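You operate a simulated robot arm through the tools that you are given. There is no shell and no other tool. Be economical: measure what you need, move in short steps, check, and stop when the job is done.

You run a simulated robot arm. Do the job below in one go: nothing can be reset, and whatever is moved stays where it is left.

## Task
Switch the feeder off, then put both pads back in the chute.
Fine: the pads in the trough; set the dial to 1 and slide the yellow slider of the gauge back.

The check looks at the end state, three seconds after you hand in, the way a careful person would. Anything else that was tipped, shoved, dropped, spilled or broken makes it a failure.

## Robot
A 7-joint arm with a two-finger parallel gripper, fixed in place. Base frame: the origin is at the foot of the arm, x ahead of it, y to its left, z up; the work surface is at about z = 879. Lengths are in mm, angles in degrees, forces in N, time in s.
With the tool pointing down near the work surface it reaches from about 240 to 680 mm from the base axis. Its first joint turns from -66.0 to 66.0 degrees. Payload 2.4 kg.
The tool frame sits at the grasp point between the pads (the TCP): z along the fingers, y along the line on which they close. The tips reach 30 mm beyond it. The gripper opens to 94 mm. The fingers are 28 mm wide and 10 mm thick; the gripper's body (50 by 96 mm) begins 55 mm behind the TCP.
Orientation is that of the tool frame in the base frame, as a unit quaternion [w, x, y, z]. With the fingers straight down and closing along the base's y, the tool's x points along the base's -x, its y along +y and its z along -z.

## Interface
- The arm moves only by the tool move_arm. Its argument "steps" is a list of rows, each a list of 3 entries, a list of its own where there are three numbers: the shift along the tool's x, y, z in mm, then the turn, a rotation vector about the tool's x, y, z in degrees, then the gripper command, from -1 (fully open) to 1 (shut), values between in proportion. In form: [[[dx, dy, dz], [wx, wy, wz], hand], ...]. A call has 1 to 12 rows; each row is the pose to reach, as a shift and turn from the pose commanded when the call began, along the tool's axes at that moment. Rows are played at 5 a second. More than 50 mm and 8.6 degrees between two rows, or a gripper value outside its range, and nothing of the call is played. A pose out of reach is approached as far as the arm can. The call stops where the force on the tool passes 70 N (or 10 N more than at its start, if that is more) or the arm is blocked; 0.2 s more then pass. The fingers move at their own pace (about 153 mm/s each) and stop on an object; they squeeze with about 33 N. The grip force told is the motor's: it shows also when the fingers shut on nothing. Time passes only in rows, and 0.2 s behind the last, so rows that repeat a pose let the fingers close. It gives the time, the measured TCP pose, the force on the tool (base axes), the opening and the grip force at its end, in the units of the frame above (readings bear some noise), and new pictures: "show" is both (left out), scene, wrist or none.
- Cameras (640 x 400 px; columns grow to the right, rows downward): "scene" is fixed at [53.4, 483.1, 1451.1]; the picture's right is [-0.62, -0.78, 0.00], its down [-0.41, 0.32, -0.86] and it looks along [0.67, -0.53, -0.52] (base axes); focal length 288 px, centre (320, 200). "wrist" rides on the gripper at [76, 14, -103] in the tool frame; the picture's right is [-0.18, 0.98, 0.00], its down [-0.75, -0.14, -0.64] and it looks along [-0.63, -0.12, 0.77] (tool axes); focal length 243 px, centre (320, 200). There is no depth. A picture from a camera that has moved, and an enlarged one, comes with that camera's place and axes in the base frame and with its lens.
- close_up(camera, box): a new picture of the part [left, top, right, bottom] of that camera's present view, enlarged. The clock stands still meanwhile.
- sign_off(): hands the job in; it is judged then, once.

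Work in short steps. Places have to be worked out from the pictures, the camera data and where the tool is seen: move nearer, look again, correct. Check each grasp and each placing, and mend what went wrong. You have 120 turns and 200 pictures in all, those below and enlarged ones among them. Open the gripper and draw the arm clear of the work before you hand the job in, unless the task says otherwise; then end with one line.

The tools are called after "Request:" as name(argument=value, ...) on one line, values as JSON. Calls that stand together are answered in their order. move_arm: Moves the arm, as the interface text tells. Its arguments: {"type":"object","properties":{"steps":{"type":"array","items":{"type":"array"}},"show":{"type":"string","enum":["both","scene","wrist","none"]}},"required":["steps"]} The other tools are called the same way: close_up (camera, box) takes an enlarged picture of a part of a camera's view; sign_off () hands the job in.

At the start:

```text
clock: 0.0
eef_pos: [419.3, 114.6, 1273.3]
tool_rot: [0.0, 0.0, 1.0, 0.0]
ft_force: [-0.3, -0.4, 0.4]
finger_gap: 94.1
finger_force: 0.0
```

scene: 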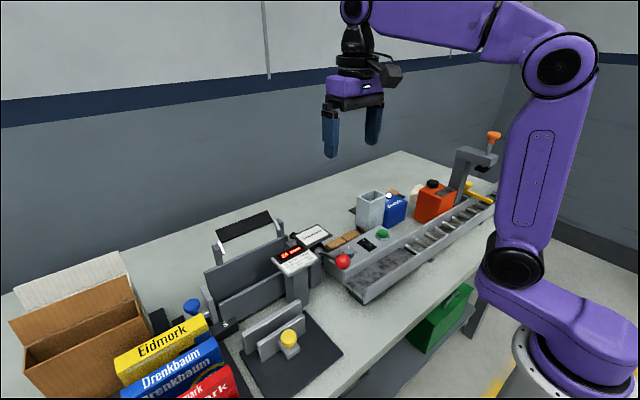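
wrist: 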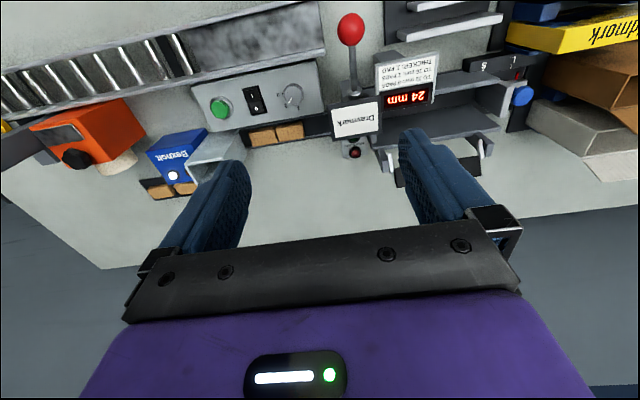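

I'll start by enlarging the main parts of both views to identify the feeder, dial, pads, chute and gauge.

Request:
close_up(camera="scene", box=[310, 120, 510, 310])

Request:
close_up(camera="scene", box=[190, 200, 360, 390])

Request:
close_up(camera="wrist", box=[130, 0, 350, 210])

Request:
close_up(camera="wrist", box=[320, 0, 640, 200])

```text
2.11 times, centred on (410, 215) of scene
camera zoom: at [53.4, 483.1, 1451.1], right [-0.62, -0.78, 0.0], down [-0.41, 0.32, -0.86], along [0.67, -0.53, -0.52], focal length 606 px, centre (130, 168)
```

zoom: 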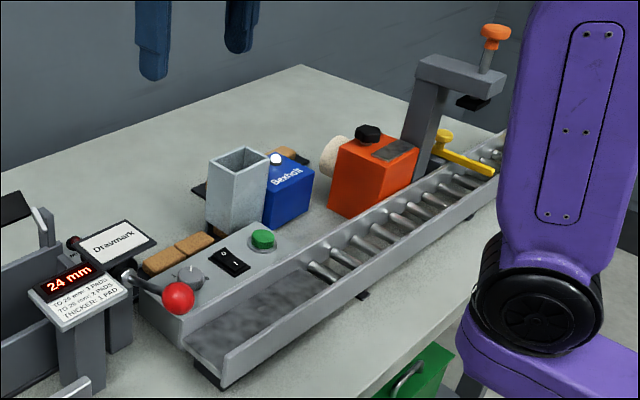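

```text
2.11 times, centred on (275, 295) of scene
camera zoom: at [53.4, 483.1, 1451.1], right [-0.62, -0.78, 0.0], down [-0.41, 0.32, -0.86], along [0.67, -0.53, -0.52], focal length 606 px, centre (415, 0)
```

zoom: 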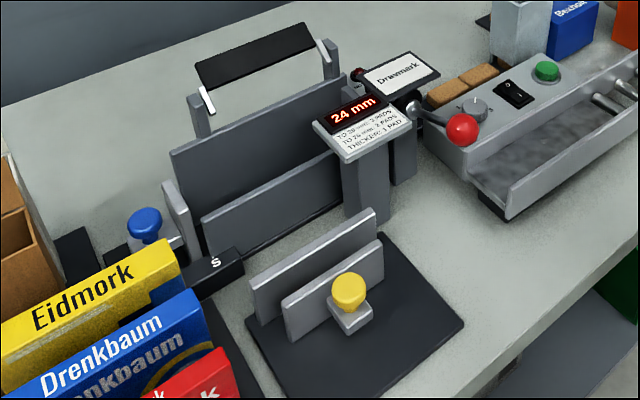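

```text
1.90 times, centred on (240, 105) of wrist
camera zoom: at [342.5, 129.1, 1376.7], right [0.18, 0.98, 0.0], down [0.75, -0.14, 0.64], along [0.63, -0.12, -0.77], focal length 462 px, centre (472, 381)
```

zoom: 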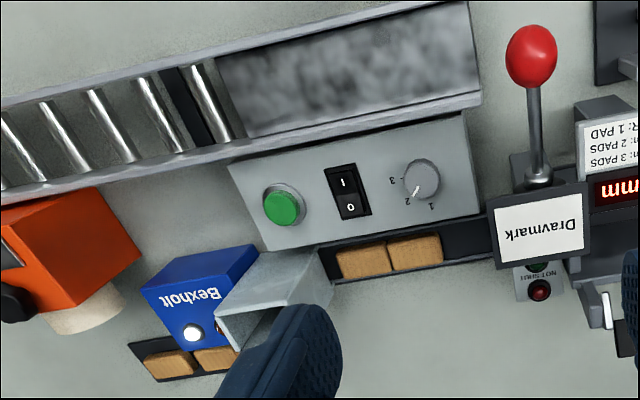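

```text
2.00 times, centred on (480, 100) of wrist
camera zoom: at [342.5, 129.1, 1376.7], right [0.18, 0.98, 0.0], down [0.75, -0.14, 0.64], along [0.63, -0.12, -0.77], focal length 485 px, centre (0, 400)
```

zoom: 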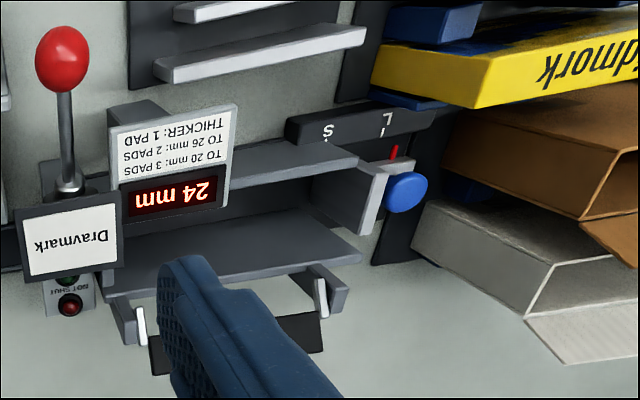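

The feeder panel is around x=460, y from -80 to 60, with pads behind it at about (541, ±30). More pads lie near the Bexholt box at about (635,-300). I'll move toward that side at height and look.

Request:
move_arm(steps=[[[0, -45, 0], [0, 0, 0], -1], [[0, -90, 0], [0, 0, 0], -1], [[0, -135, 0], [0, 0, 0], -1], [[0, -180, 30], [0, 0, 0], -1], [[0, -225, 60], [0, 0, 0], -1], [[0, -260, 80], [0, 0, 0], -1]])

```text
refused: row 4 steps farther than a row can; nothing moved
```

Row 4's step was over 50 mm, so I'll use smaller steps.

Request:
move_arm(steps=[[[0, -45, 0], [0, 0, 0], -1], [[0, -90, 0], [0, 0, 0], -1], [[0, -135, 0], [0, 0, 0], -1], [[0, -170, 30], [0, 0, 0], -1], [[0, -205, 60], [0, 0, 0], -1], [[0, -240, 80], [0, 0, 0], -1]])

```text
clock: 1.4
eef_pos: [420.6, -128.3, 1194.0]
tool_rot: [0.001, -0.002, 1.0, 0.0]
ft_force: [-0.2, 0.1, 0.4]
finger_gap: 94.1
finger_force: 0.1
camera wrist: at [344.6, -114.0, 1296.6], right [0.18, 0.98, 0.0], down [0.75, -0.14, 0.64], along [0.63, -0.12, -0.77], focal length 243 px, centre (320, 200)
```

scene: 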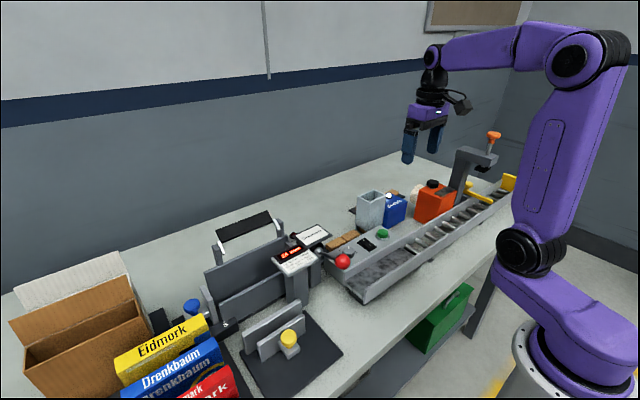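
wrist: 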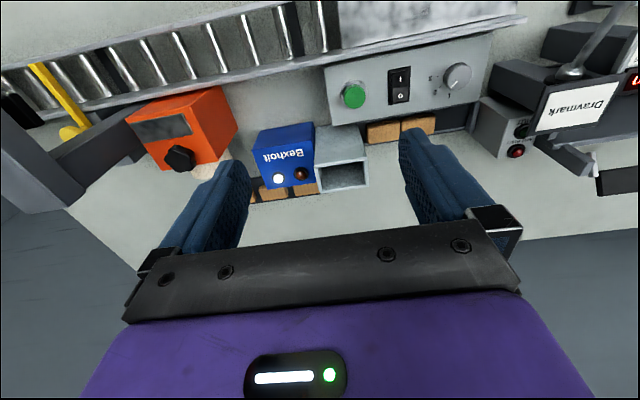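

Request:
close_up(camera="wrist", box=[220, 50, 480, 215])

Request:
close_up(camera="scene", box=[320, 170, 450, 270])

```text
2.42 times, centred on (350, 132) of wrist
camera zoom: at [344.6, -114.0, 1296.6], right [0.18, 0.98, 0.0], down [0.75, -0.14, 0.64], along [0.63, -0.12, -0.77], focal length 588 px, centre (247, 364)
```

zoom: 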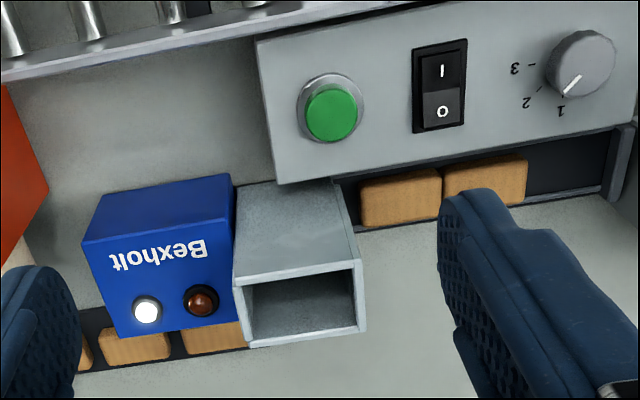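

```text
4.00 times, centred on (385, 220) of scene
camera zoom: at [53.4, 483.1, 1451.1], right [-0.62, -0.78, 0.0], down [-0.41, 0.32, -0.86], along [0.67, -0.53, -0.52], focal length 1151 px, centre (60, 120)
```

zoom: 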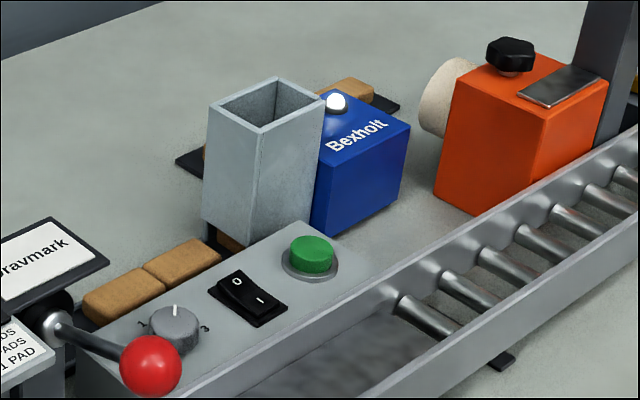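

The feeder seems to be the blue Bexholt box, with the square chute feeding the trough where two pads show. I need to see the back mat and the far end, so I'll turn the view and shift over.

Request:
move_arm(steps=[[[0, -45, 0], [0, 0, 0], -1], [[30, -75, 0], [0, 0, 0], -1], [[60, -100, 0], [0, 0, 0], -1], [[90, -130, 0], [0, 0, 0], -1]], show="wrist")

```text
clock: 2.4
eef_pos: [329.8, -257.7, 1194.3]
tool_rot: [0.0, -0.001, 1.0, -0.001]
ft_force: [0.1, -0.4, 0.3]
finger_gap: 93.8
finger_force: 0.0
camera wrist: at [253.8, -242.3, 1297.1], right [0.18, 0.98, 0.0], down [0.75, -0.14, 0.64], along [0.63, -0.12, -0.77], focal length 243 px, centre (320, 200)
```

wrist: 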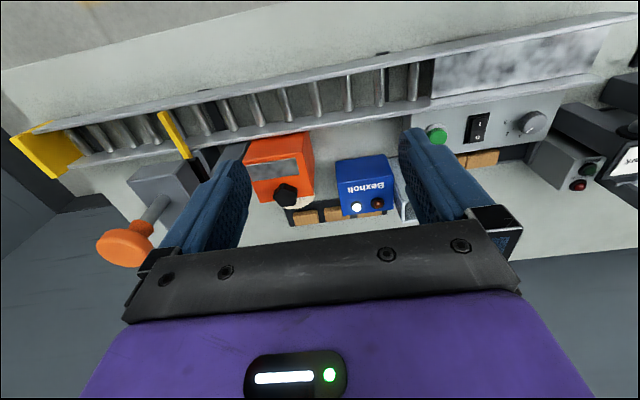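

Request:
close_up(camera="wrist", box=[240, 100, 430, 230])

Request:
close_up(camera="wrist", box=[0, 80, 240, 270])

```text
3.08 times, centred on (335, 165) of wrist
camera zoom: at [253.8, -242.3, 1297.1], right [0.18, 0.98, 0.0], down [0.75, -0.14, 0.64], along [0.63, -0.12, -0.77], focal length 746 px, centre (274, 308)
```

zoom: 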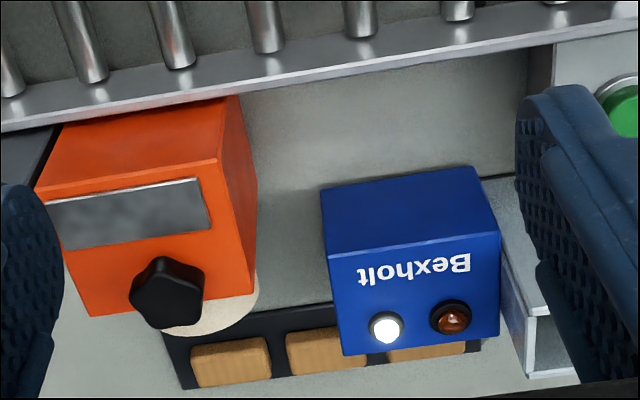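

```text
2.11 times, centred on (120, 175) of wrist
camera zoom: at [253.8, -242.3, 1297.1], right [0.18, 0.98, 0.0], down [0.75, -0.14, 0.64], along [0.63, -0.12, -0.77], focal length 511 px, centre (741, 253)
```

zoom: 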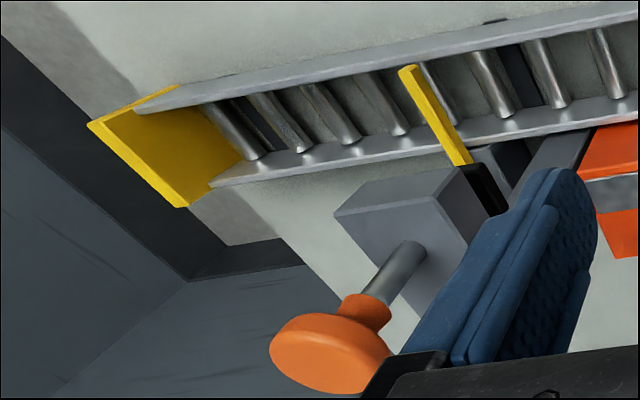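

The back mat holds three evenly spaced spares, so "both pads" means the two in the trough. Next I'll swing over to inspect the gauge with the yellow slider, at about (352,321).

Request:
move_arm(steps=[[[-30, 35, 0], [0, 0, 0], -1], [[-50, 80, 0], [0, 0, 0], -1], [[-70, 125, 0], [0, 0, 0], -1], [[-70, 170, 0], [0, 0, 0], -1], [[-70, 218, 0], [0, 0, 0], -1], [[-70, 266, 0], [0, 0, 0], -1], [[-70, 314, 0], [0, 0, 0], -1], [[-65, 362, 0], [0, 0, 0], -1], [[-50, 410, 0], [0, 0, 0], -1], [[-30, 455, 0], [0, 0, 0], -1], [[-10, 500, 0], [0, 0, 0], -1], [[0, 540, 0], [0, 0, 0], -1]])

```text
refused: row 9 steps farther than a row can; nothing moved
```

Row 9 was just too long; I'll shorten it.

Request:
move_arm(steps=[[[-30, 35, 0], [0, 0, 0], -1], [[-50, 80, 0], [0, 0, 0], -1], [[-70, 125, 0], [0, 0, 0], -1], [[-70, 170, 0], [0, 0, 0], -1], [[-70, 218, 0], [0, 0, 0], -1], [[-70, 266, 0], [0, 0, 0], -1], [[-70, 314, 0], [0, 0, 0], -1], [[-65, 362, 0], [0, 0, 0], -1], [[-50, 407, 0], [0, 0, 0], -1], [[-30, 452, 0], [0, 0, 0], -1], [[-10, 496, 0], [0, 0, 0], -1], [[0, 540, 0], [0, 0, 0], -1]])

```text
clock: 5.0
eef_pos: [328.3, 283.8, 1195.3]
tool_rot: [-0.001, 0.0, 1.0, 0.0]
ft_force: [-1.0, 0.1, 0.1]
finger_gap: 94.1
finger_force: 0.1
camera wrist: at [251.6, 298.7, 1297.3], right [0.18, 0.98, 0.0], down [0.75, -0.14, 0.64], along [0.63, -0.12, -0.77], focal length 243 px, centre (320, 200)
```

scene: 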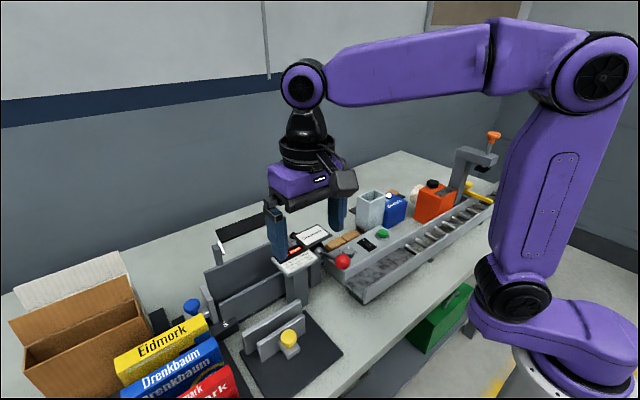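
wrist: 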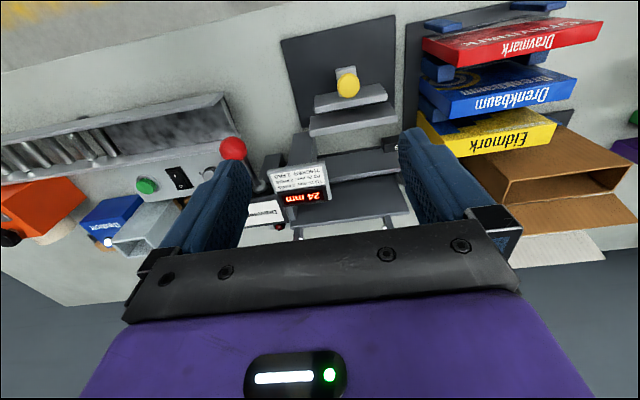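

Request:
close_up(camera="wrist", box=[260, 20, 420, 150])

Request:
close_up(camera="wrist", box=[230, 120, 420, 250])

Request:
close_up(camera="scene", box=[230, 290, 350, 395])

```text
3.08 times, centred on (340, 85) of wrist
camera zoom: at [251.6, 298.7, 1297.3], right [0.18, 0.98, 0.0], down [0.75, -0.14, 0.64], along [0.63, -0.12, -0.77], focal length 746 px, centre (258, 554)
```

zoom: 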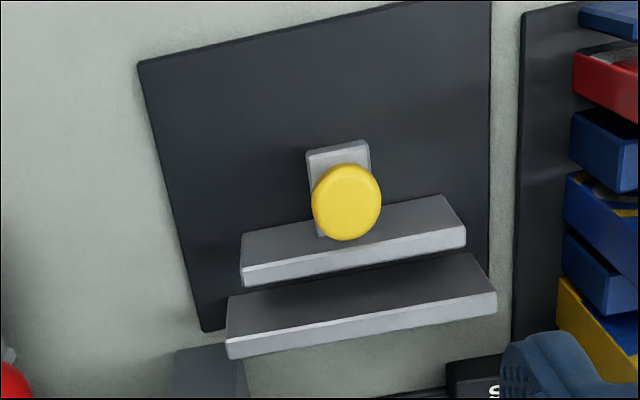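

```text
3.08 times, centred on (325, 185) of wrist
camera zoom: at [251.6, 298.7, 1297.3], right [0.18, 0.98, 0.0], down [0.75, -0.14, 0.64], along [0.63, -0.12, -0.77], focal length 746 px, centre (305, 246)
```

zoom: 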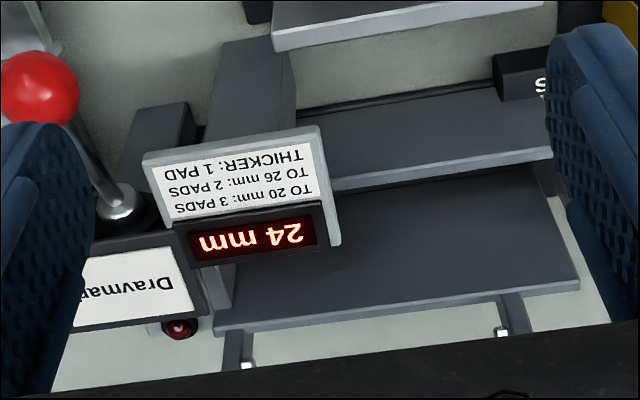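

```text
3.81 times, centred on (290, 342) of scene
camera zoom: at [53.4, 483.1, 1451.1], right [-0.62, -0.78, 0.0], down [-0.41, 0.32, -0.86], along [0.67, -0.53, -0.52], focal length 1096 px, centre (434, -343)
```

zoom: 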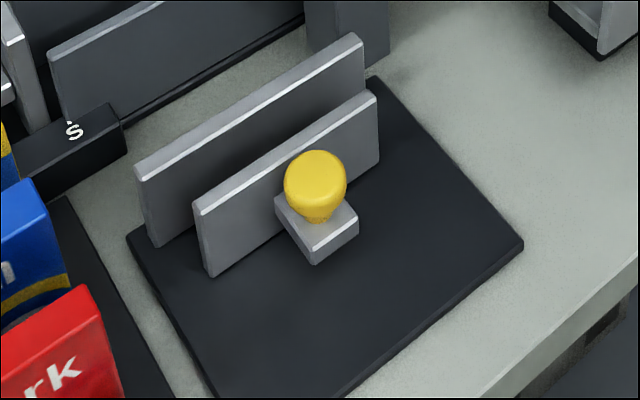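

Findings so far:
- **Gauge:** lies along the base axes. The knob is at about (352,320,937) and its plate face at x≈371.
- **Chute:** rim at about x 527–575, y −157..−81, z≈998.
- **Pads in the trough:** about 56 mm long in y, near (537, −41) and (537, 14).
- **Rocker:** the O end is at about (482,−17,~916).

I'll go above the rocker with the fingers closed.

Request:
move_arm(steps=[[[-20, -45, 0], [0, 0, 0], 1], [[-40, -90, 0], [0, 0, 0], 1], [[-60, -135, 0], [0, 0, 0], 1], [[-80, -180, 0], [0, 0, 0], 1], [[-100, -225, 0], [0, 0, 0], 1], [[-125, -265, 0], [0, 0, 0], 1], [[-155, -300, 0], [0, 0, 0], 1], [[-155, -300, 50], [0, 0, 0], 1], [[-155, -300, 100], [0, 0, 0], 1], [[-155, -300, 150], [0, 0, 0], 1]])

```text
clock: 7.2
eef_pos: [481.1, -14.3, 1043.8]
tool_rot: [0.0, 0.0, 1.0, 0.0]
ft_force: [0.3, 0.3, 0.1]
finger_gap: 0.1
finger_force: 33.0
camera wrist: at [406.5, -1.3, 1145.8], right [0.18, 0.98, 0.0], down [0.75, -0.14, 0.64], along [0.63, -0.12, -0.77], focal length 243 px, centre (320, 200)
```

scene: 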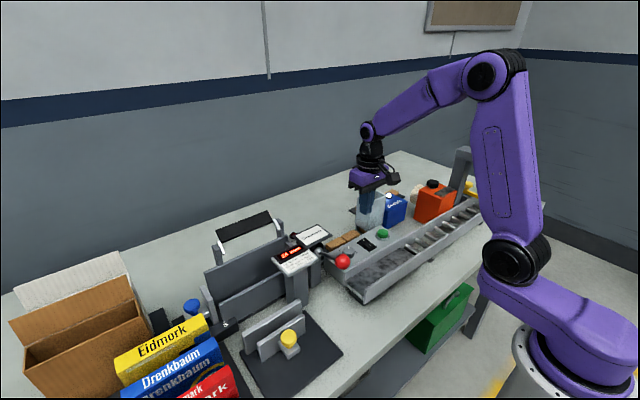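
wrist: 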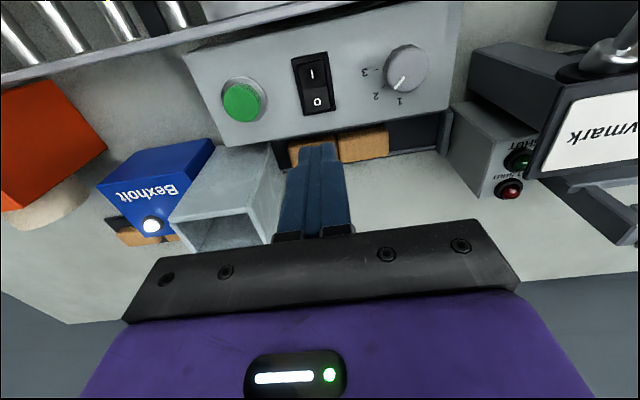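

Request:
close_up(camera="wrist", box=[200, 20, 460, 200])

Request:
close_up(camera="scene", box=[320, 200, 420, 270])

```text
2.22 times, centred on (330, 110) of wrist
camera zoom: at [406.5, -1.3, 1145.8], right [0.18, 0.98, 0.0], down [0.75, -0.14, 0.64], along [0.63, -0.12, -0.77], focal length 539 px, centre (298, 400)
```

zoom: 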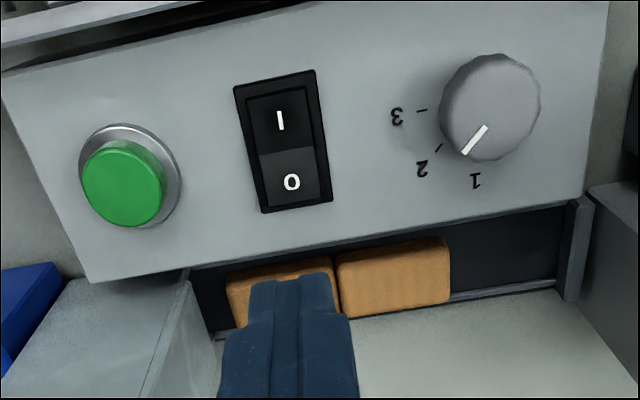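

```text
5.71 times, centred on (370, 235) of scene
camera zoom: at [53.4, 483.1, 1451.1], right [-0.62, -0.78, 0.0], down [-0.41, 0.32, -0.86], along [0.67, -0.53, -0.52], focal length 1644 px, centre (34, 0)
```

zoom: 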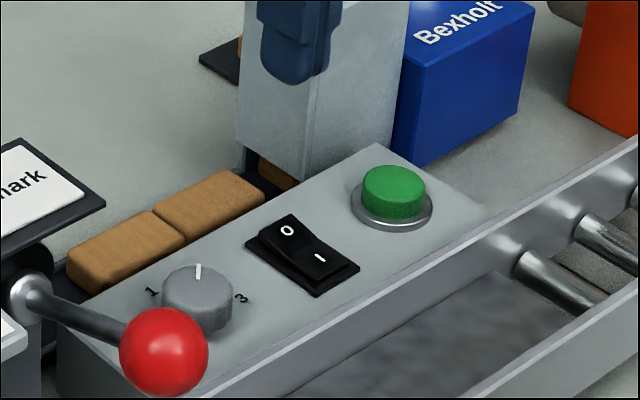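

The O end is raised, so the feeder is on; O is at about (482,−19,~911). I'll lower to just above it, aiming a bit toward the far end.

Request:
move_arm(steps=[[[-4, -4, 40], [0, 0, 0], 1], [[-7, -4, 80], [0, 0, 0], 1], [[-7, -4, 90], [0, 0, 0], 1]])

Request:
close_up(camera="wrist", box=[200, 40, 460, 220])

Request:
close_up(camera="scene", box=[320, 200, 420, 270])

```text
clock: 8.0
eef_pos: [489.3, -21.6, 954.4]
tool_rot: [-0.001, 0.0, 1.0, 0.001]
ft_force: [-0.8, -0.2, 0.2]
finger_gap: 0.2
finger_force: 33.3
camera wrist: at [413.7, -6.4, 1057.2], right [0.18, 0.98, 0.0], down [0.75, -0.14, 0.64], along [0.63, -0.12, -0.77], focal length 243 px, centre (320, 200)
```

scene: 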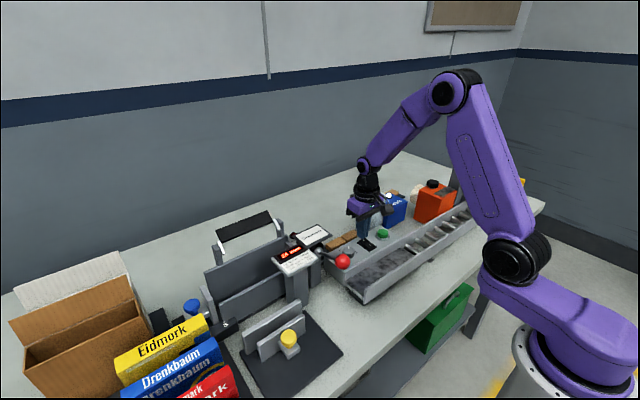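
wrist: 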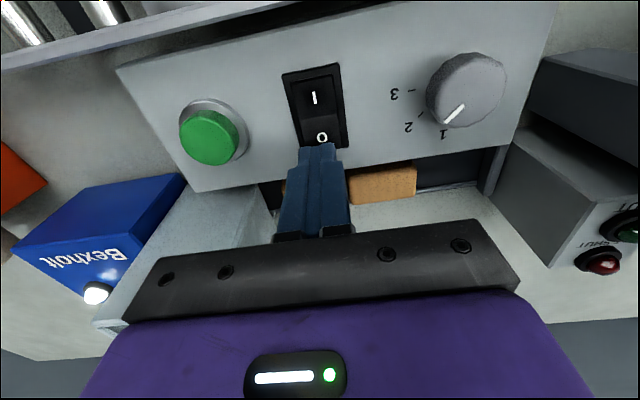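

```text
2.22 times, centred on (330, 130) of wrist
camera zoom: at [413.7, -6.4, 1057.2], right [0.18, 0.98, 0.0], down [0.75, -0.14, 0.64], along [0.63, -0.12, -0.77], focal length 539 px, centre (298, 356)
```

zoom: 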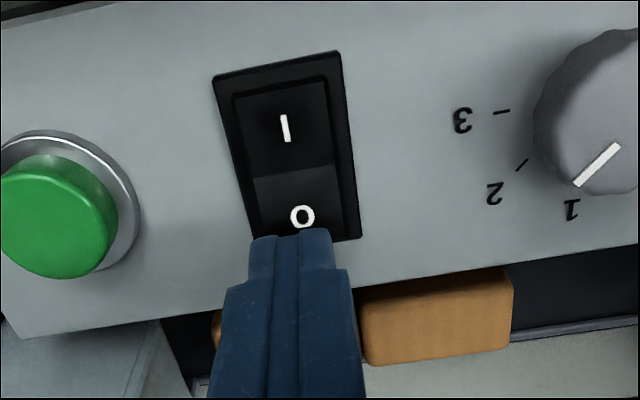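

```text
5.71 times, centred on (370, 235) of scene
camera zoom: at [53.4, 483.1, 1451.1], right [-0.62, -0.78, 0.0], down [-0.41, 0.32, -0.86], along [0.67, -0.53, -0.52], focal length 1644 px, centre (34, 0)
```

zoom: 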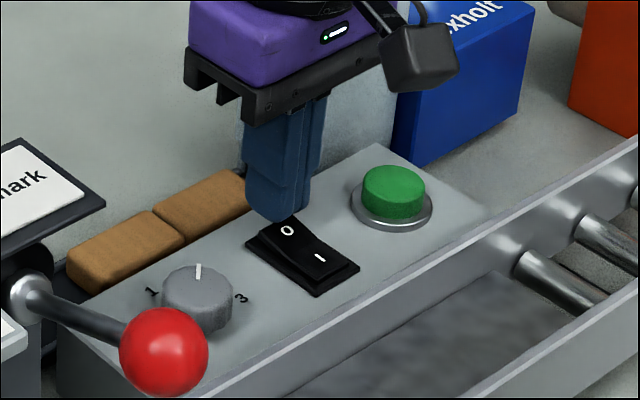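

The tips are just above the O end. Pressing down in small steps.

Request:
move_arm(steps=[[[0, 3, 4], [0, 0, 0], 1], [[0, 3, 8], [0, 0, 0], 1], [[0, 3, 11], [0, 0, 0], 1], [[0, 3, 14], [0, 0, 0], 1]], show="none")

Request:
close_up(camera="wrist", box=[200, 40, 460, 220])

Request:
close_up(camera="scene", box=[320, 200, 420, 270])

```text
clock: 8.9
eef_pos: [491.3, -17.7, 948.4]
tool_rot: [0.001, 0.0, 1.0, 0.0]
ft_force: [-2.2, -1.0, 8.0]
finger_gap: 0.0
finger_force: 33.2
stopped in row 4: the force on the tool passed its limit (the readings are from after the stop); the commanded pose is now the measured one
```

```text
2.22 times, centred on (330, 130) of wrist
camera zoom: at [414.7, -2.6, 1049.3], right [0.18, 0.98, 0.0], down [0.75, -0.14, 0.65], along [0.63, -0.12, -0.76], focal length 539 px, centre (298, 356)
```

zoom: 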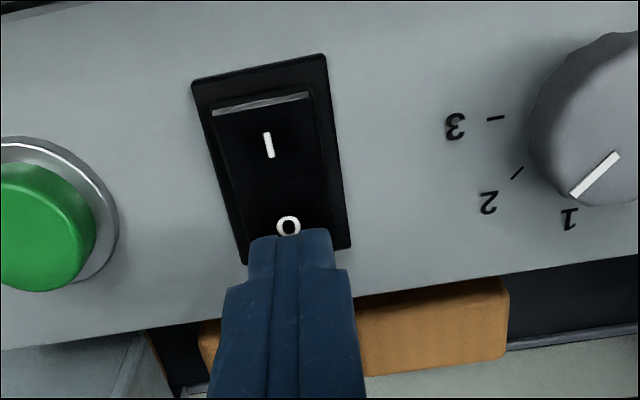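

```text
5.71 times, centred on (370, 235) of scene
camera zoom: at [53.3, 483.1, 1451.1], right [-0.62, -0.78, 0.0], down [-0.41, 0.32, -0.86], along [0.67, -0.53, -0.52], focal length 1644 px, centre (34, 0)
```

zoom: 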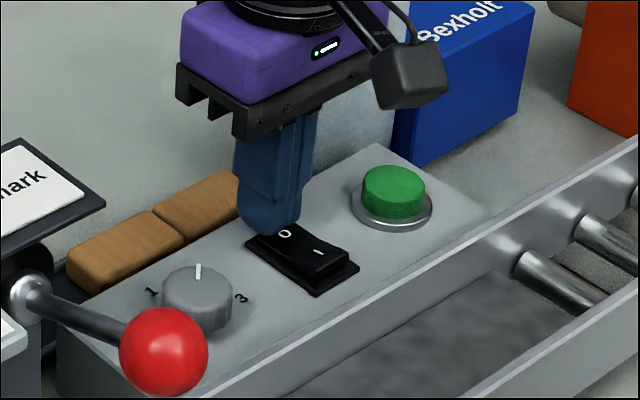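

The rocker has flipped: the I end is now raised. The dial's centre works out at about (463,57), with the pointer on 2 (toward +x−y) and "1" toward +x, so it needs 45° counter-clockwise from above. I'll lift and go over it.

Request:
move_arm(steps=[[[0, 0, -40], [0, 0, 0], 1], [[0, 0, -70], [0, 0, 0], 0.3], [[14, 37, -70], [0, 0, 0], 0.2], [[28, 74, -70], [0, 0, 0], 0.2], [[28, 74, -35], [0, 0, 0], 0.2]], show="wrist")

Request:
close_up(camera="scene", box=[320, 190, 420, 270])

Request:
close_up(camera="wrist", box=[200, 40, 460, 220])

```text
clock: 10.1
eef_pos: [464.2, 57.6, 982.6]
tool_rot: [0.001, 0.0, 1.0, 0.0]
ft_force: [0.2, 0.0, -0.1]
finger_gap: 37.8
finger_force: 0.1
camera wrist: at [388.0, 72.4, 1085.0], right [0.18, 0.98, 0.0], down [0.75, -0.14, 0.64], along [0.63, -0.12, -0.77], focal length 243 px, centre (320, 200)
```

wrist: 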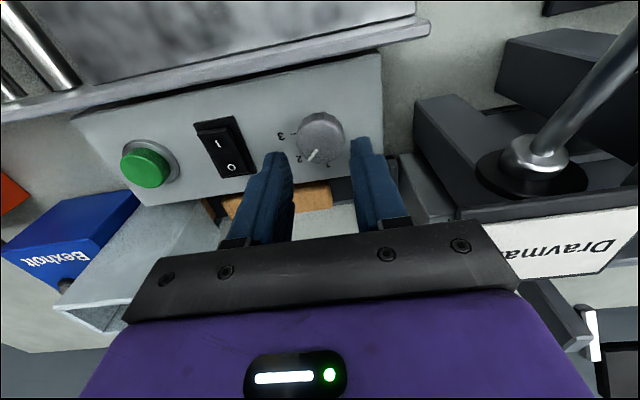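

```text
5.00 times, centred on (370, 230) of scene
camera zoom: at [53.4, 483.1, 1451.1], right [-0.62, -0.78, 0.0], down [-0.41, 0.32, -0.86], along [0.67, -0.53, -0.52], focal length 1439 px, centre (70, 50)
```

zoom: 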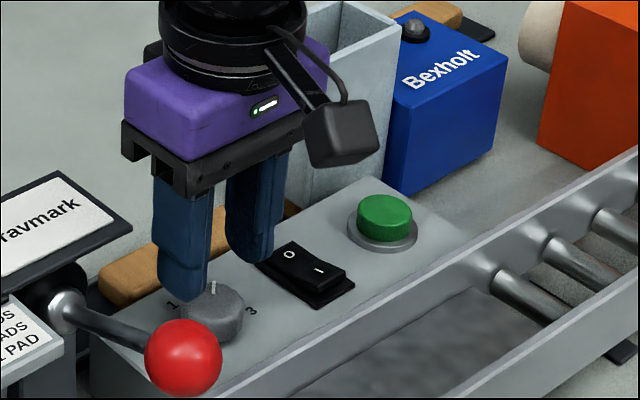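

```text
2.22 times, centred on (330, 130) of wrist
camera zoom: at [388.0, 72.4, 1085.0], right [0.18, 0.98, 0.0], down [0.75, -0.14, 0.64], along [0.63, -0.12, -0.77], focal length 539 px, centre (298, 356)
```

zoom: 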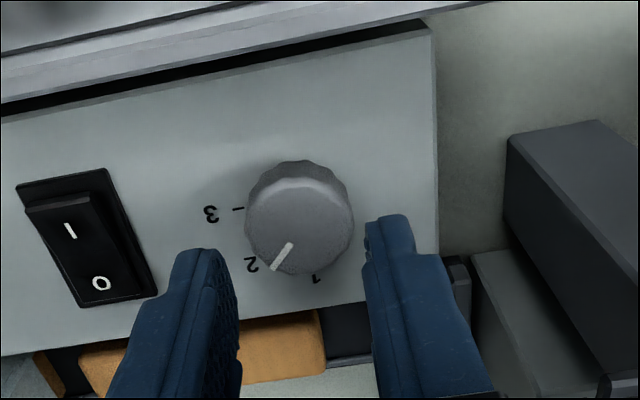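

The feeder's white lamp is out. The dial is centred under the tool, so I'll open a little wider, descend around it and close.

Request:
move_arm(steps=[[[0, 0, 0], [0, 0, 0], -0.2], [[0, 0, 20], [0, 0, 0], -0.2], [[0, 0, 34], [0, 0, 0], -0.2], [[0, 0, 34], [0, 0, 0], 1], [[0, 0, 34], [0, 0, 0], 1]], show="none")

Request:
close_up(camera="scene", box=[320, 190, 420, 270])

Request:
close_up(camera="wrist", box=[200, 40, 460, 220])

```text
clock: 11.3
eef_pos: [464.7, 58.9, 946.7]
tool_rot: [0.002, -0.001, 1.0, 0.0]
ft_force: [-1.0, 9.3, 1.3]
finger_gap: 32.4
finger_force: 45.0
```

```text
5.00 times, centred on (370, 230) of scene
camera zoom: at [53.4, 483.3, 1451.0], right [-0.62, -0.78, 0.0], down [-0.41, 0.32, -0.86], along [0.67, -0.53, -0.52], focal length 1439 px, centre (70, 50)
```

zoom: 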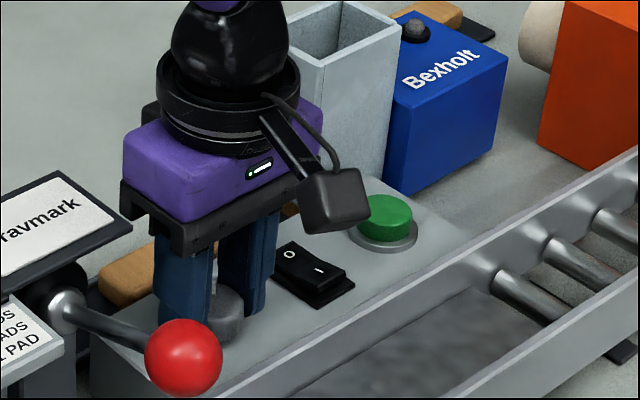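

```text
2.22 times, centred on (330, 130) of wrist
camera zoom: at [387.9, 72.6, 1048.9], right [0.18, 0.98, 0.0], down [0.75, -0.14, 0.64], along [0.63, -0.12, -0.76], focal length 539 px, centre (298, 356)
```

zoom: 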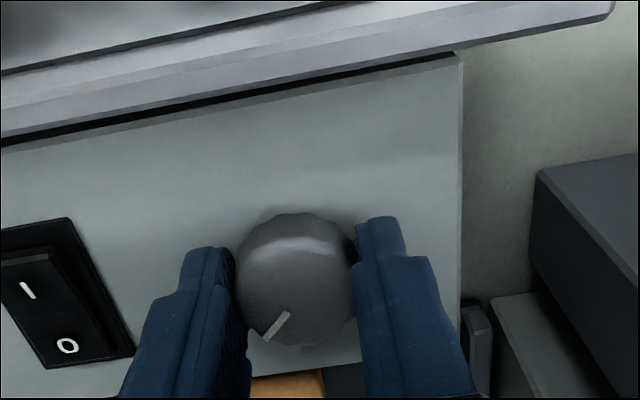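

Gripped at a 32 mm gap. Turning 45° counter-clockwise from above (negative about tool z), with a 1 mm y correction for the side force.

Request:
move_arm(steps=[[[0, 1, 0], [0, 0, -7.5], 1], [[0, 1, 0], [0, 0, -15], 1], [[0, 1, 0], [0, 0, -22.5], 1], [[0, 1, 0], [0, 0, -30], 1], [[0, 1, 0], [0, 0, -37.5], 1], [[0, 1, 0], [0, 0, -45], 1]], show="none")

Request:
close_up(camera="scene", box=[320, 190, 420, 270])

Request:
close_up(camera="wrist", box=[200, 40, 460, 220])

```text
clock: 12.7
eef_pos: [464.7, 58.8, 948.3]
tool_rot: [0.001, -0.385, 0.923, -0.001]
ft_force: [11.5, 11.8, -30.6]
finger_gap: 32.5
finger_force: 45.2
```

```text
5.00 times, centred on (370, 230) of scene
camera zoom: at [54.2, 483.5, 1450.9], right [-0.62, -0.78, 0.0], down [-0.41, 0.32, -0.85], along [0.67, -0.53, -0.52], focal length 1439 px, centre (70, 50)
```

zoom: 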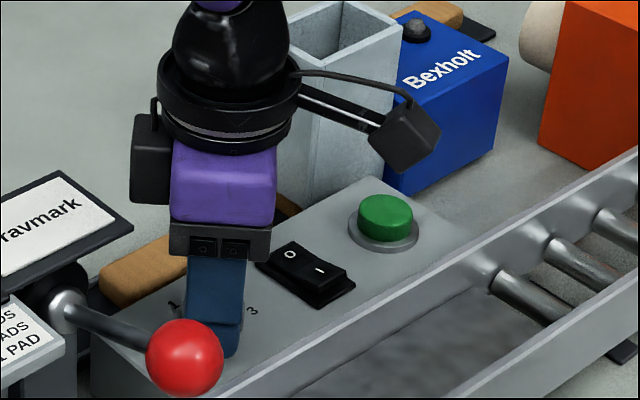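

```text
2.22 times, centred on (330, 130) of wrist
camera zoom: at [400.0, 14.9, 1049.3], right [-0.57, 0.82, 0.0], down [0.63, 0.44, 0.64], along [0.53, 0.36, -0.77], focal length 539 px, centre (298, 356)
```

zoom: 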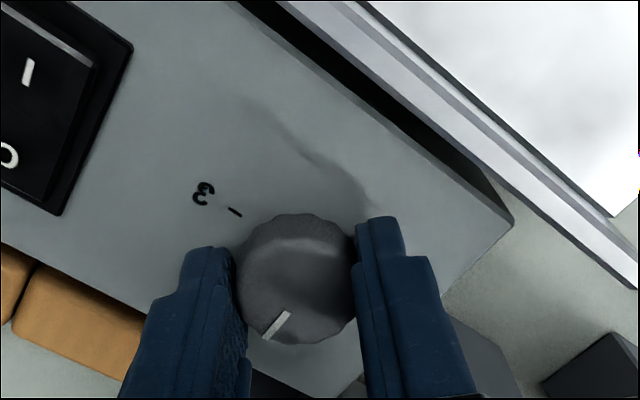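

The dial turned with the gripper. I'll release, rise and check the pointer.

Request:
move_arm(steps=[[[0, 0, 0], [0, 0, 0], -0.2], [[0, 0, 0], [0, 0, 0], -0.2], [[0, 0, -40], [0, 0, 0], -0.2], [[0, 0, -80], [0, 0, 0], -0.2]], show="none")

Request:
close_up(camera="wrist", box=[200, 40, 460, 220])

```text
clock: 13.7
eef_pos: [463.7, 56.1, 1028.4]
tool_rot: [0.001, -0.383, 0.924, -0.001]
ft_force: [0.6, 0.2, 0.3]
finger_gap: 56.7
finger_force: 0.1
```

```text
2.22 times, centred on (330, 130) of wrist
camera zoom: at [399.2, 12.7, 1130.0], right [-0.57, 0.82, 0.0], down [0.63, 0.43, 0.64], along [0.53, 0.36, -0.77], focal length 539 px, centre (298, 356)
```

zoom: 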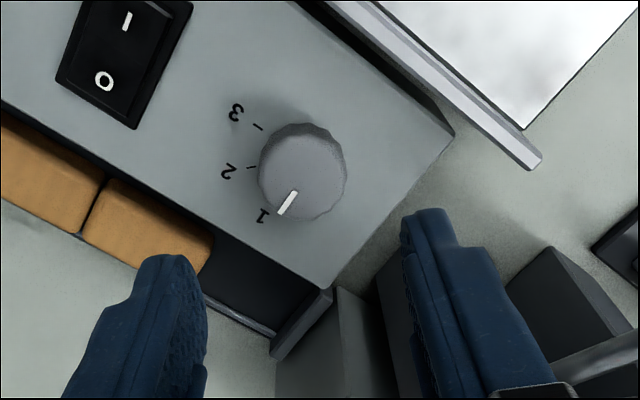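

The pointer now lies along +x, at "1". Next the pads: I'll rise and rotate so the fingers close along x, with the camera on the +y side clear of the chute.

Request:
move_arm(steps=[[[0, 0, -20], [0, 0, 8.4], -0.2], [[-2, -10, -40], [0, 0, 16.8], -0.2], [[-4, -20, -40], [0, 0, 25.2], -0.2], [[-6, -30, -40], [0, 0, 33.6], -0.2], [[-8, -40, -40], [0, 0, 42], -0.2], [[-10, -50, -40], [0, 0, 50.4], -0.2], [[-12, -60, -40], [0, 0, 58.8], -0.2], [[-14, -70, -40], [0, 0, 67.2], -0.2], [[-14, -85, -40], [0, 0, 75.6], -0.2], [[-14, -85, -40], [0, 0, 84], -0.2], [[-14, -85, -40], [0, 0, 92.4], -0.2], [[-14, -85, -40], [0, 0, 100.8], -0.2]], show="none")

Request:
move_arm(steps=[[[0, 0, 0], [0, 0, 8.5], -0.2], [[0, 0, 0], [0, 0, 17], -0.2], [[0, 0, 0], [0, 0, 25.5], -0.2], [[0, 0, 0], [0, 0, 34], -0.2]])

```text
clock: 16.3
eef_pos: [533.0, 8.1, 1068.7]
tool_rot: [0.002, 0.47, 0.883, 0.0]
ft_force: [0.1, 0.5, -0.2]
finger_gap: 56.2
finger_force: 0.1
```

```text
clock: 17.3
eef_pos: [534.0, 7.8, 1068.0]
tool_rot: [0.001, 0.706, 0.708, 0.0]
ft_force: [0.7, -0.2, -0.3]
finger_gap: 56.2
finger_force: 0.0
camera wrist: at [547.3, 84.1, 1170.2], right [0.98, -0.18, 0.0], down [-0.14, -0.75, 0.64], along [-0.12, -0.63, -0.77], focal length 243 px, centre (320, 200)
```

scene: 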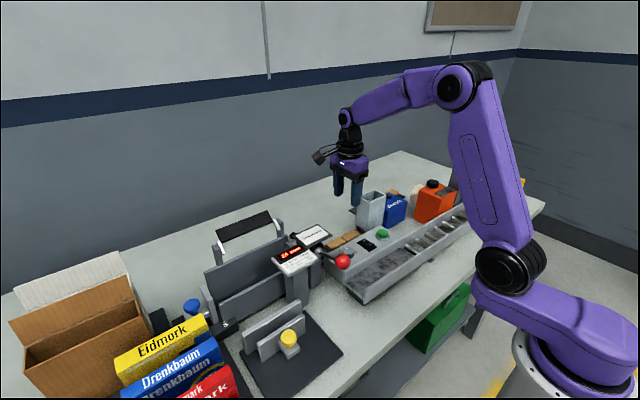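
wrist: 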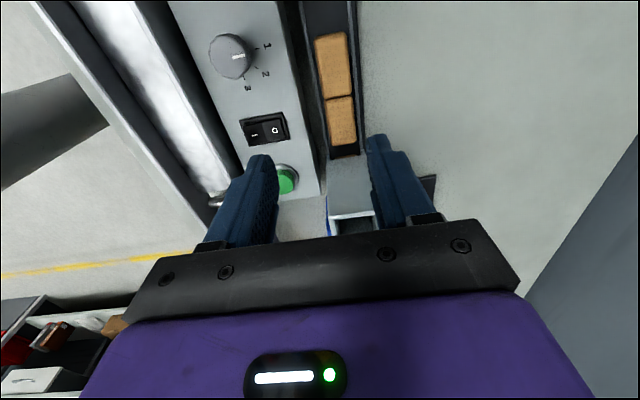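

The dial's pointer clearly reads 1, and this view looks straight along the trough. Enlarging it.

Request:
close_up(camera="wrist", box=[250, 0, 450, 240])

Request:
close_up(camera="scene", box=[320, 190, 420, 270])

```text
1.67 times, centred on (350, 120) of wrist
camera zoom: at [547.3, 84.1, 1170.2], right [0.98, -0.18, 0.0], down [-0.14, -0.75, 0.64], along [-0.12, -0.63, -0.77], focal length 404 px, centre (270, 333)
```

zoom: 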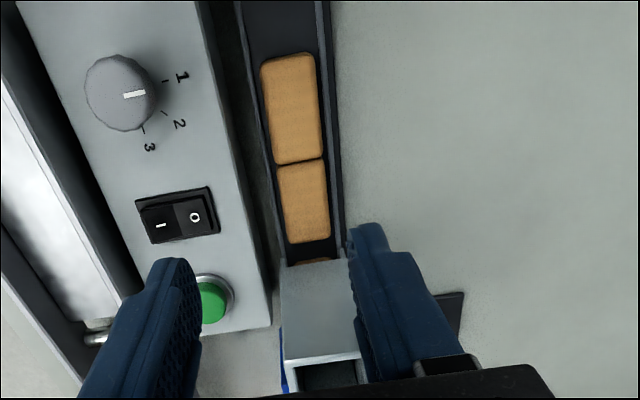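

```text
5.00 times, centred on (370, 230) of scene
camera zoom: at [53.4, 483.1, 1451.1], right [-0.62, -0.78, 0.0], down [-0.41, 0.32, -0.86], along [0.67, -0.53, -0.52], focal length 1439 px, centre (70, 50)
```

zoom: 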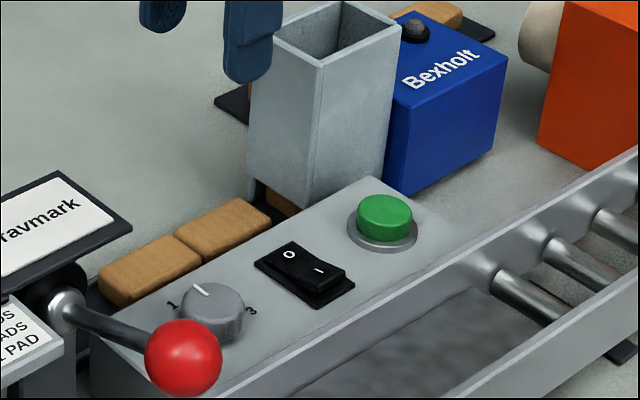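

The pads sit at about x 532–565. Pad 1 spans y −62..−4 and pad 2 −4..56, in line with the chute. I'll narrow the opening to 47 mm so the −x finger clears the panel, then hover over pad 1.

Request:
move_arm(steps=[[[-20, 8, 0], [0, 0, 0], 0], [[-41, 15, 30], [0, 0, 0], 0], [[-41, 15, 70], [0, 0, 0], 0], [[-41, 15, 110], [0, 0, 0], 0]])

Request:
close_up(camera="scene", box=[320, 190, 420, 270])

Request:
close_up(camera="wrist", box=[200, 40, 460, 220])

```text
clock: 18.3
eef_pos: [548.4, -34.7, 959.5]
tool_rot: [0.001, 0.705, 0.709, 0.001]
ft_force: [-0.3, 0.2, -0.6]
finger_gap: 47.1
finger_force: 0.0
camera wrist: at [561.9, 42.5, 1060.7], right [0.98, -0.18, 0.0], down [-0.14, -0.75, 0.64], along [-0.11, -0.63, -0.77], focal length 243 px, centre (320, 200)
```

scene: 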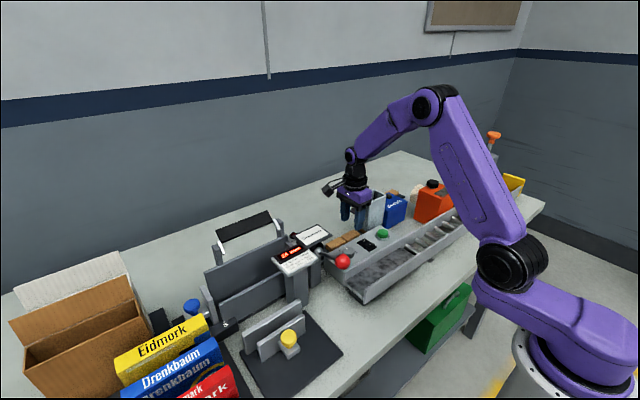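
wrist: 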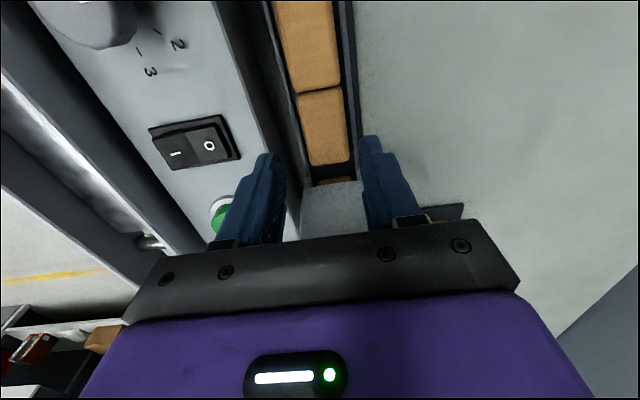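

```text
5.00 times, centred on (370, 230) of scene
camera zoom: at [53.4, 483.1, 1451.1], right [-0.62, -0.78, 0.0], down [-0.41, 0.32, -0.86], along [0.67, -0.53, -0.52], focal length 1439 px, centre (70, 50)
```

zoom: 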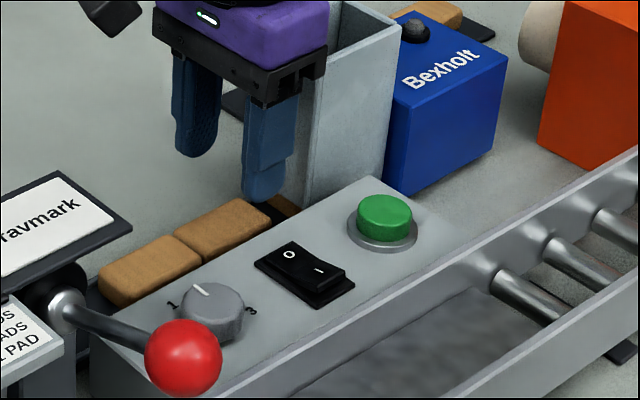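

```text
2.22 times, centred on (330, 130) of wrist
camera zoom: at [561.9, 42.5, 1060.7], right [0.98, -0.18, 0.0], down [-0.14, -0.75, 0.64], along [-0.11, -0.63, -0.77], focal length 539 px, centre (298, 356)
```

zoom: 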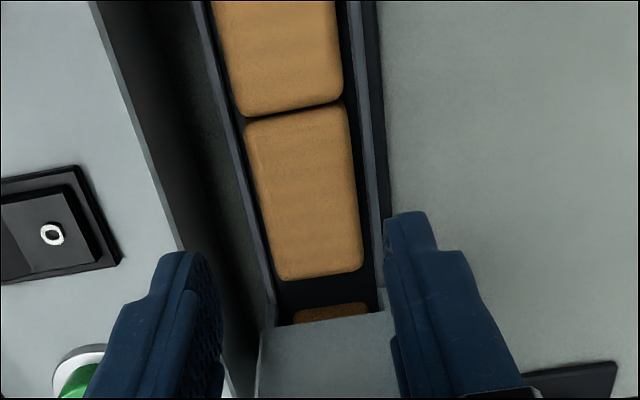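

Pad 1 lies between the fingers with its centre at about x≈551. I'll shift +2 mm and lower the tips to about z 897, then check the height against the pad top.

Request:
move_arm(steps=[[[0, 2, 15], [0, 0, 0], 0], [[0, 2, 27], [0, 0, 0], 0], [[0, 2, 32], [0, 0, 0], 0]], show="none")

Request:
close_up(camera="scene", box=[330, 190, 400, 250])

Request:
close_up(camera="wrist", box=[200, 40, 460, 220])

```text
clock: 19.1
eef_pos: [551.8, -32.6, 926.6]
tool_rot: [0.001, 0.706, 0.708, 0.001]
ft_force: [-0.2, -0.3, -0.3]
finger_gap: 46.9
finger_force: 0.1
```

```text
6.67 times, centred on (365, 220) of scene
camera zoom: at [53.4, 483.1, 1451.1], right [-0.62, -0.78, 0.0], down [-0.41, 0.32, -0.86], along [0.67, -0.53, -0.52], focal length 1918 px, centre (20, 67)
```

zoom: 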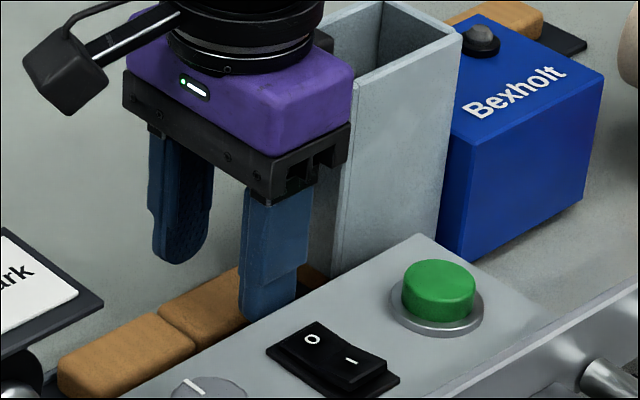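

```text
2.22 times, centred on (330, 130) of wrist
camera zoom: at [564.4, 43.4, 1028.5], right [0.98, -0.18, 0.0], down [-0.14, -0.75, 0.64], along [-0.11, -0.63, -0.77], focal length 539 px, centre (298, 356)
```

zoom: 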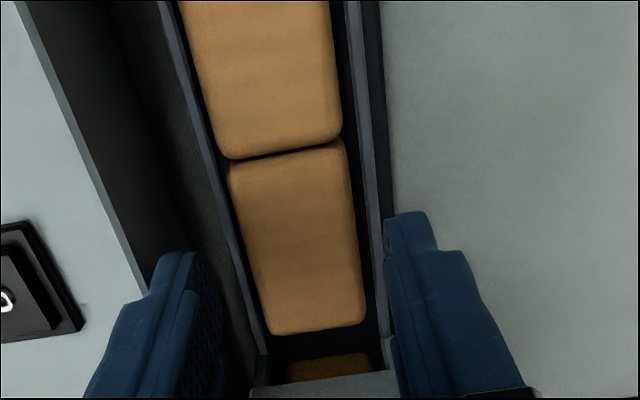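

The pad-top height is still uncertain (about 885–895), so I'll go down slowly and watch the force.

Request:
move_arm(steps=[[[0, 0, 3], [0, 0, 0], 0], [[0, 0, 6], [0, 0, 0], 0]], show="none")

Request:
close_up(camera="scene", box=[335, 205, 385, 250])

Request:
close_up(camera="wrist", box=[240, 80, 420, 220])

```text
clock: 19.7
eef_pos: [550.3, -32.5, 921.2]
tool_rot: [0.0, 0.706, 0.708, 0.001]
ft_force: [0.8, 0.1, -0.6]
finger_gap: 46.9
finger_force: 0.0
```

```text
8.89 times, centred on (360, 228) of scene
camera zoom: at [53.4, 483.1, 1451.1], right [-0.62, -0.78, 0.0], down [-0.41, 0.32, -0.86], along [0.67, -0.53, -0.52], focal length 2558 px, centre (-36, -44)
```

zoom: 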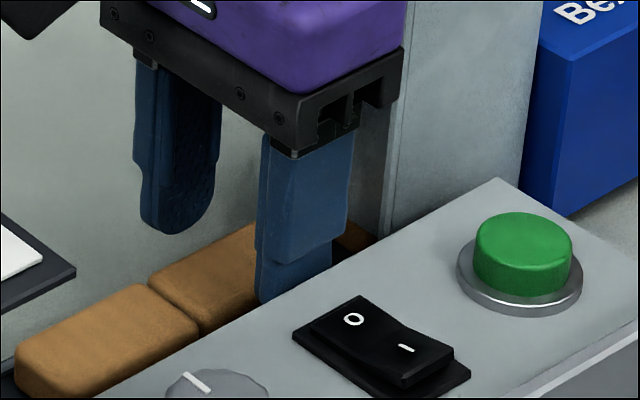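

```text
2.86 times, centred on (330, 150) of wrist
camera zoom: at [563.9, 44.0, 1022.3], right [0.98, -0.18, 0.0], down [-0.14, -0.75, 0.64], along [-0.11, -0.63, -0.77], focal length 693 px, centre (291, 343)
```

zoom: 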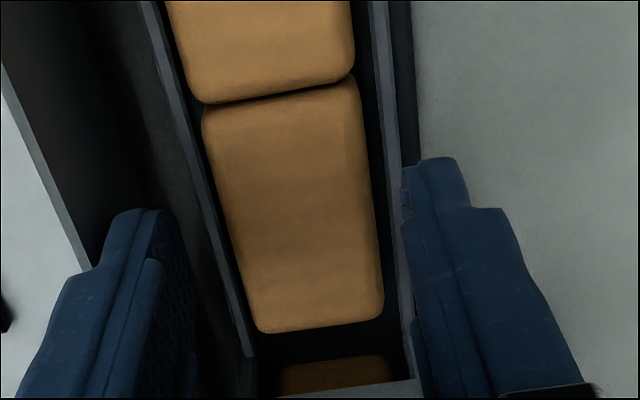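

No contact yet, with the tips at about z 891 and the pad top at about 889. I'll continue down in 2–3 mm steps.

Request:
move_arm(steps=[[[0, 0, 2.5], [0, 0, 0], 0], [[0, 0, 5], [0, 0, 0], 0], [[0, 0, 7], [0, 0, 0], 0]], show="none")

Request:
close_up(camera="wrist", box=[240, 80, 420, 220])

```text
clock: 20.5
eef_pos: [549.7, -33.9, 913.7]
tool_rot: [0.002, 0.705, 0.709, 0.001]
ft_force: [-0.3, -0.5, 0.6]
finger_gap: 47.0
finger_force: 0.1
```

```text
2.86 times, centred on (330, 150) of wrist
camera zoom: at [563.9, 43.3, 1014.8], right [0.98, -0.18, 0.0], down [-0.14, -0.75, 0.64], along [-0.11, -0.63, -0.77], focal length 693 px, centre (291, 343)
```

zoom: 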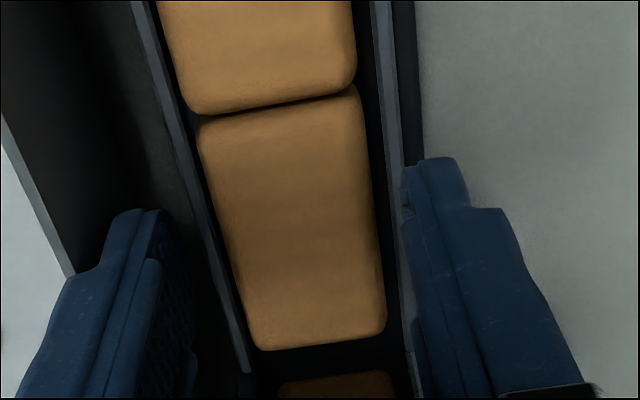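

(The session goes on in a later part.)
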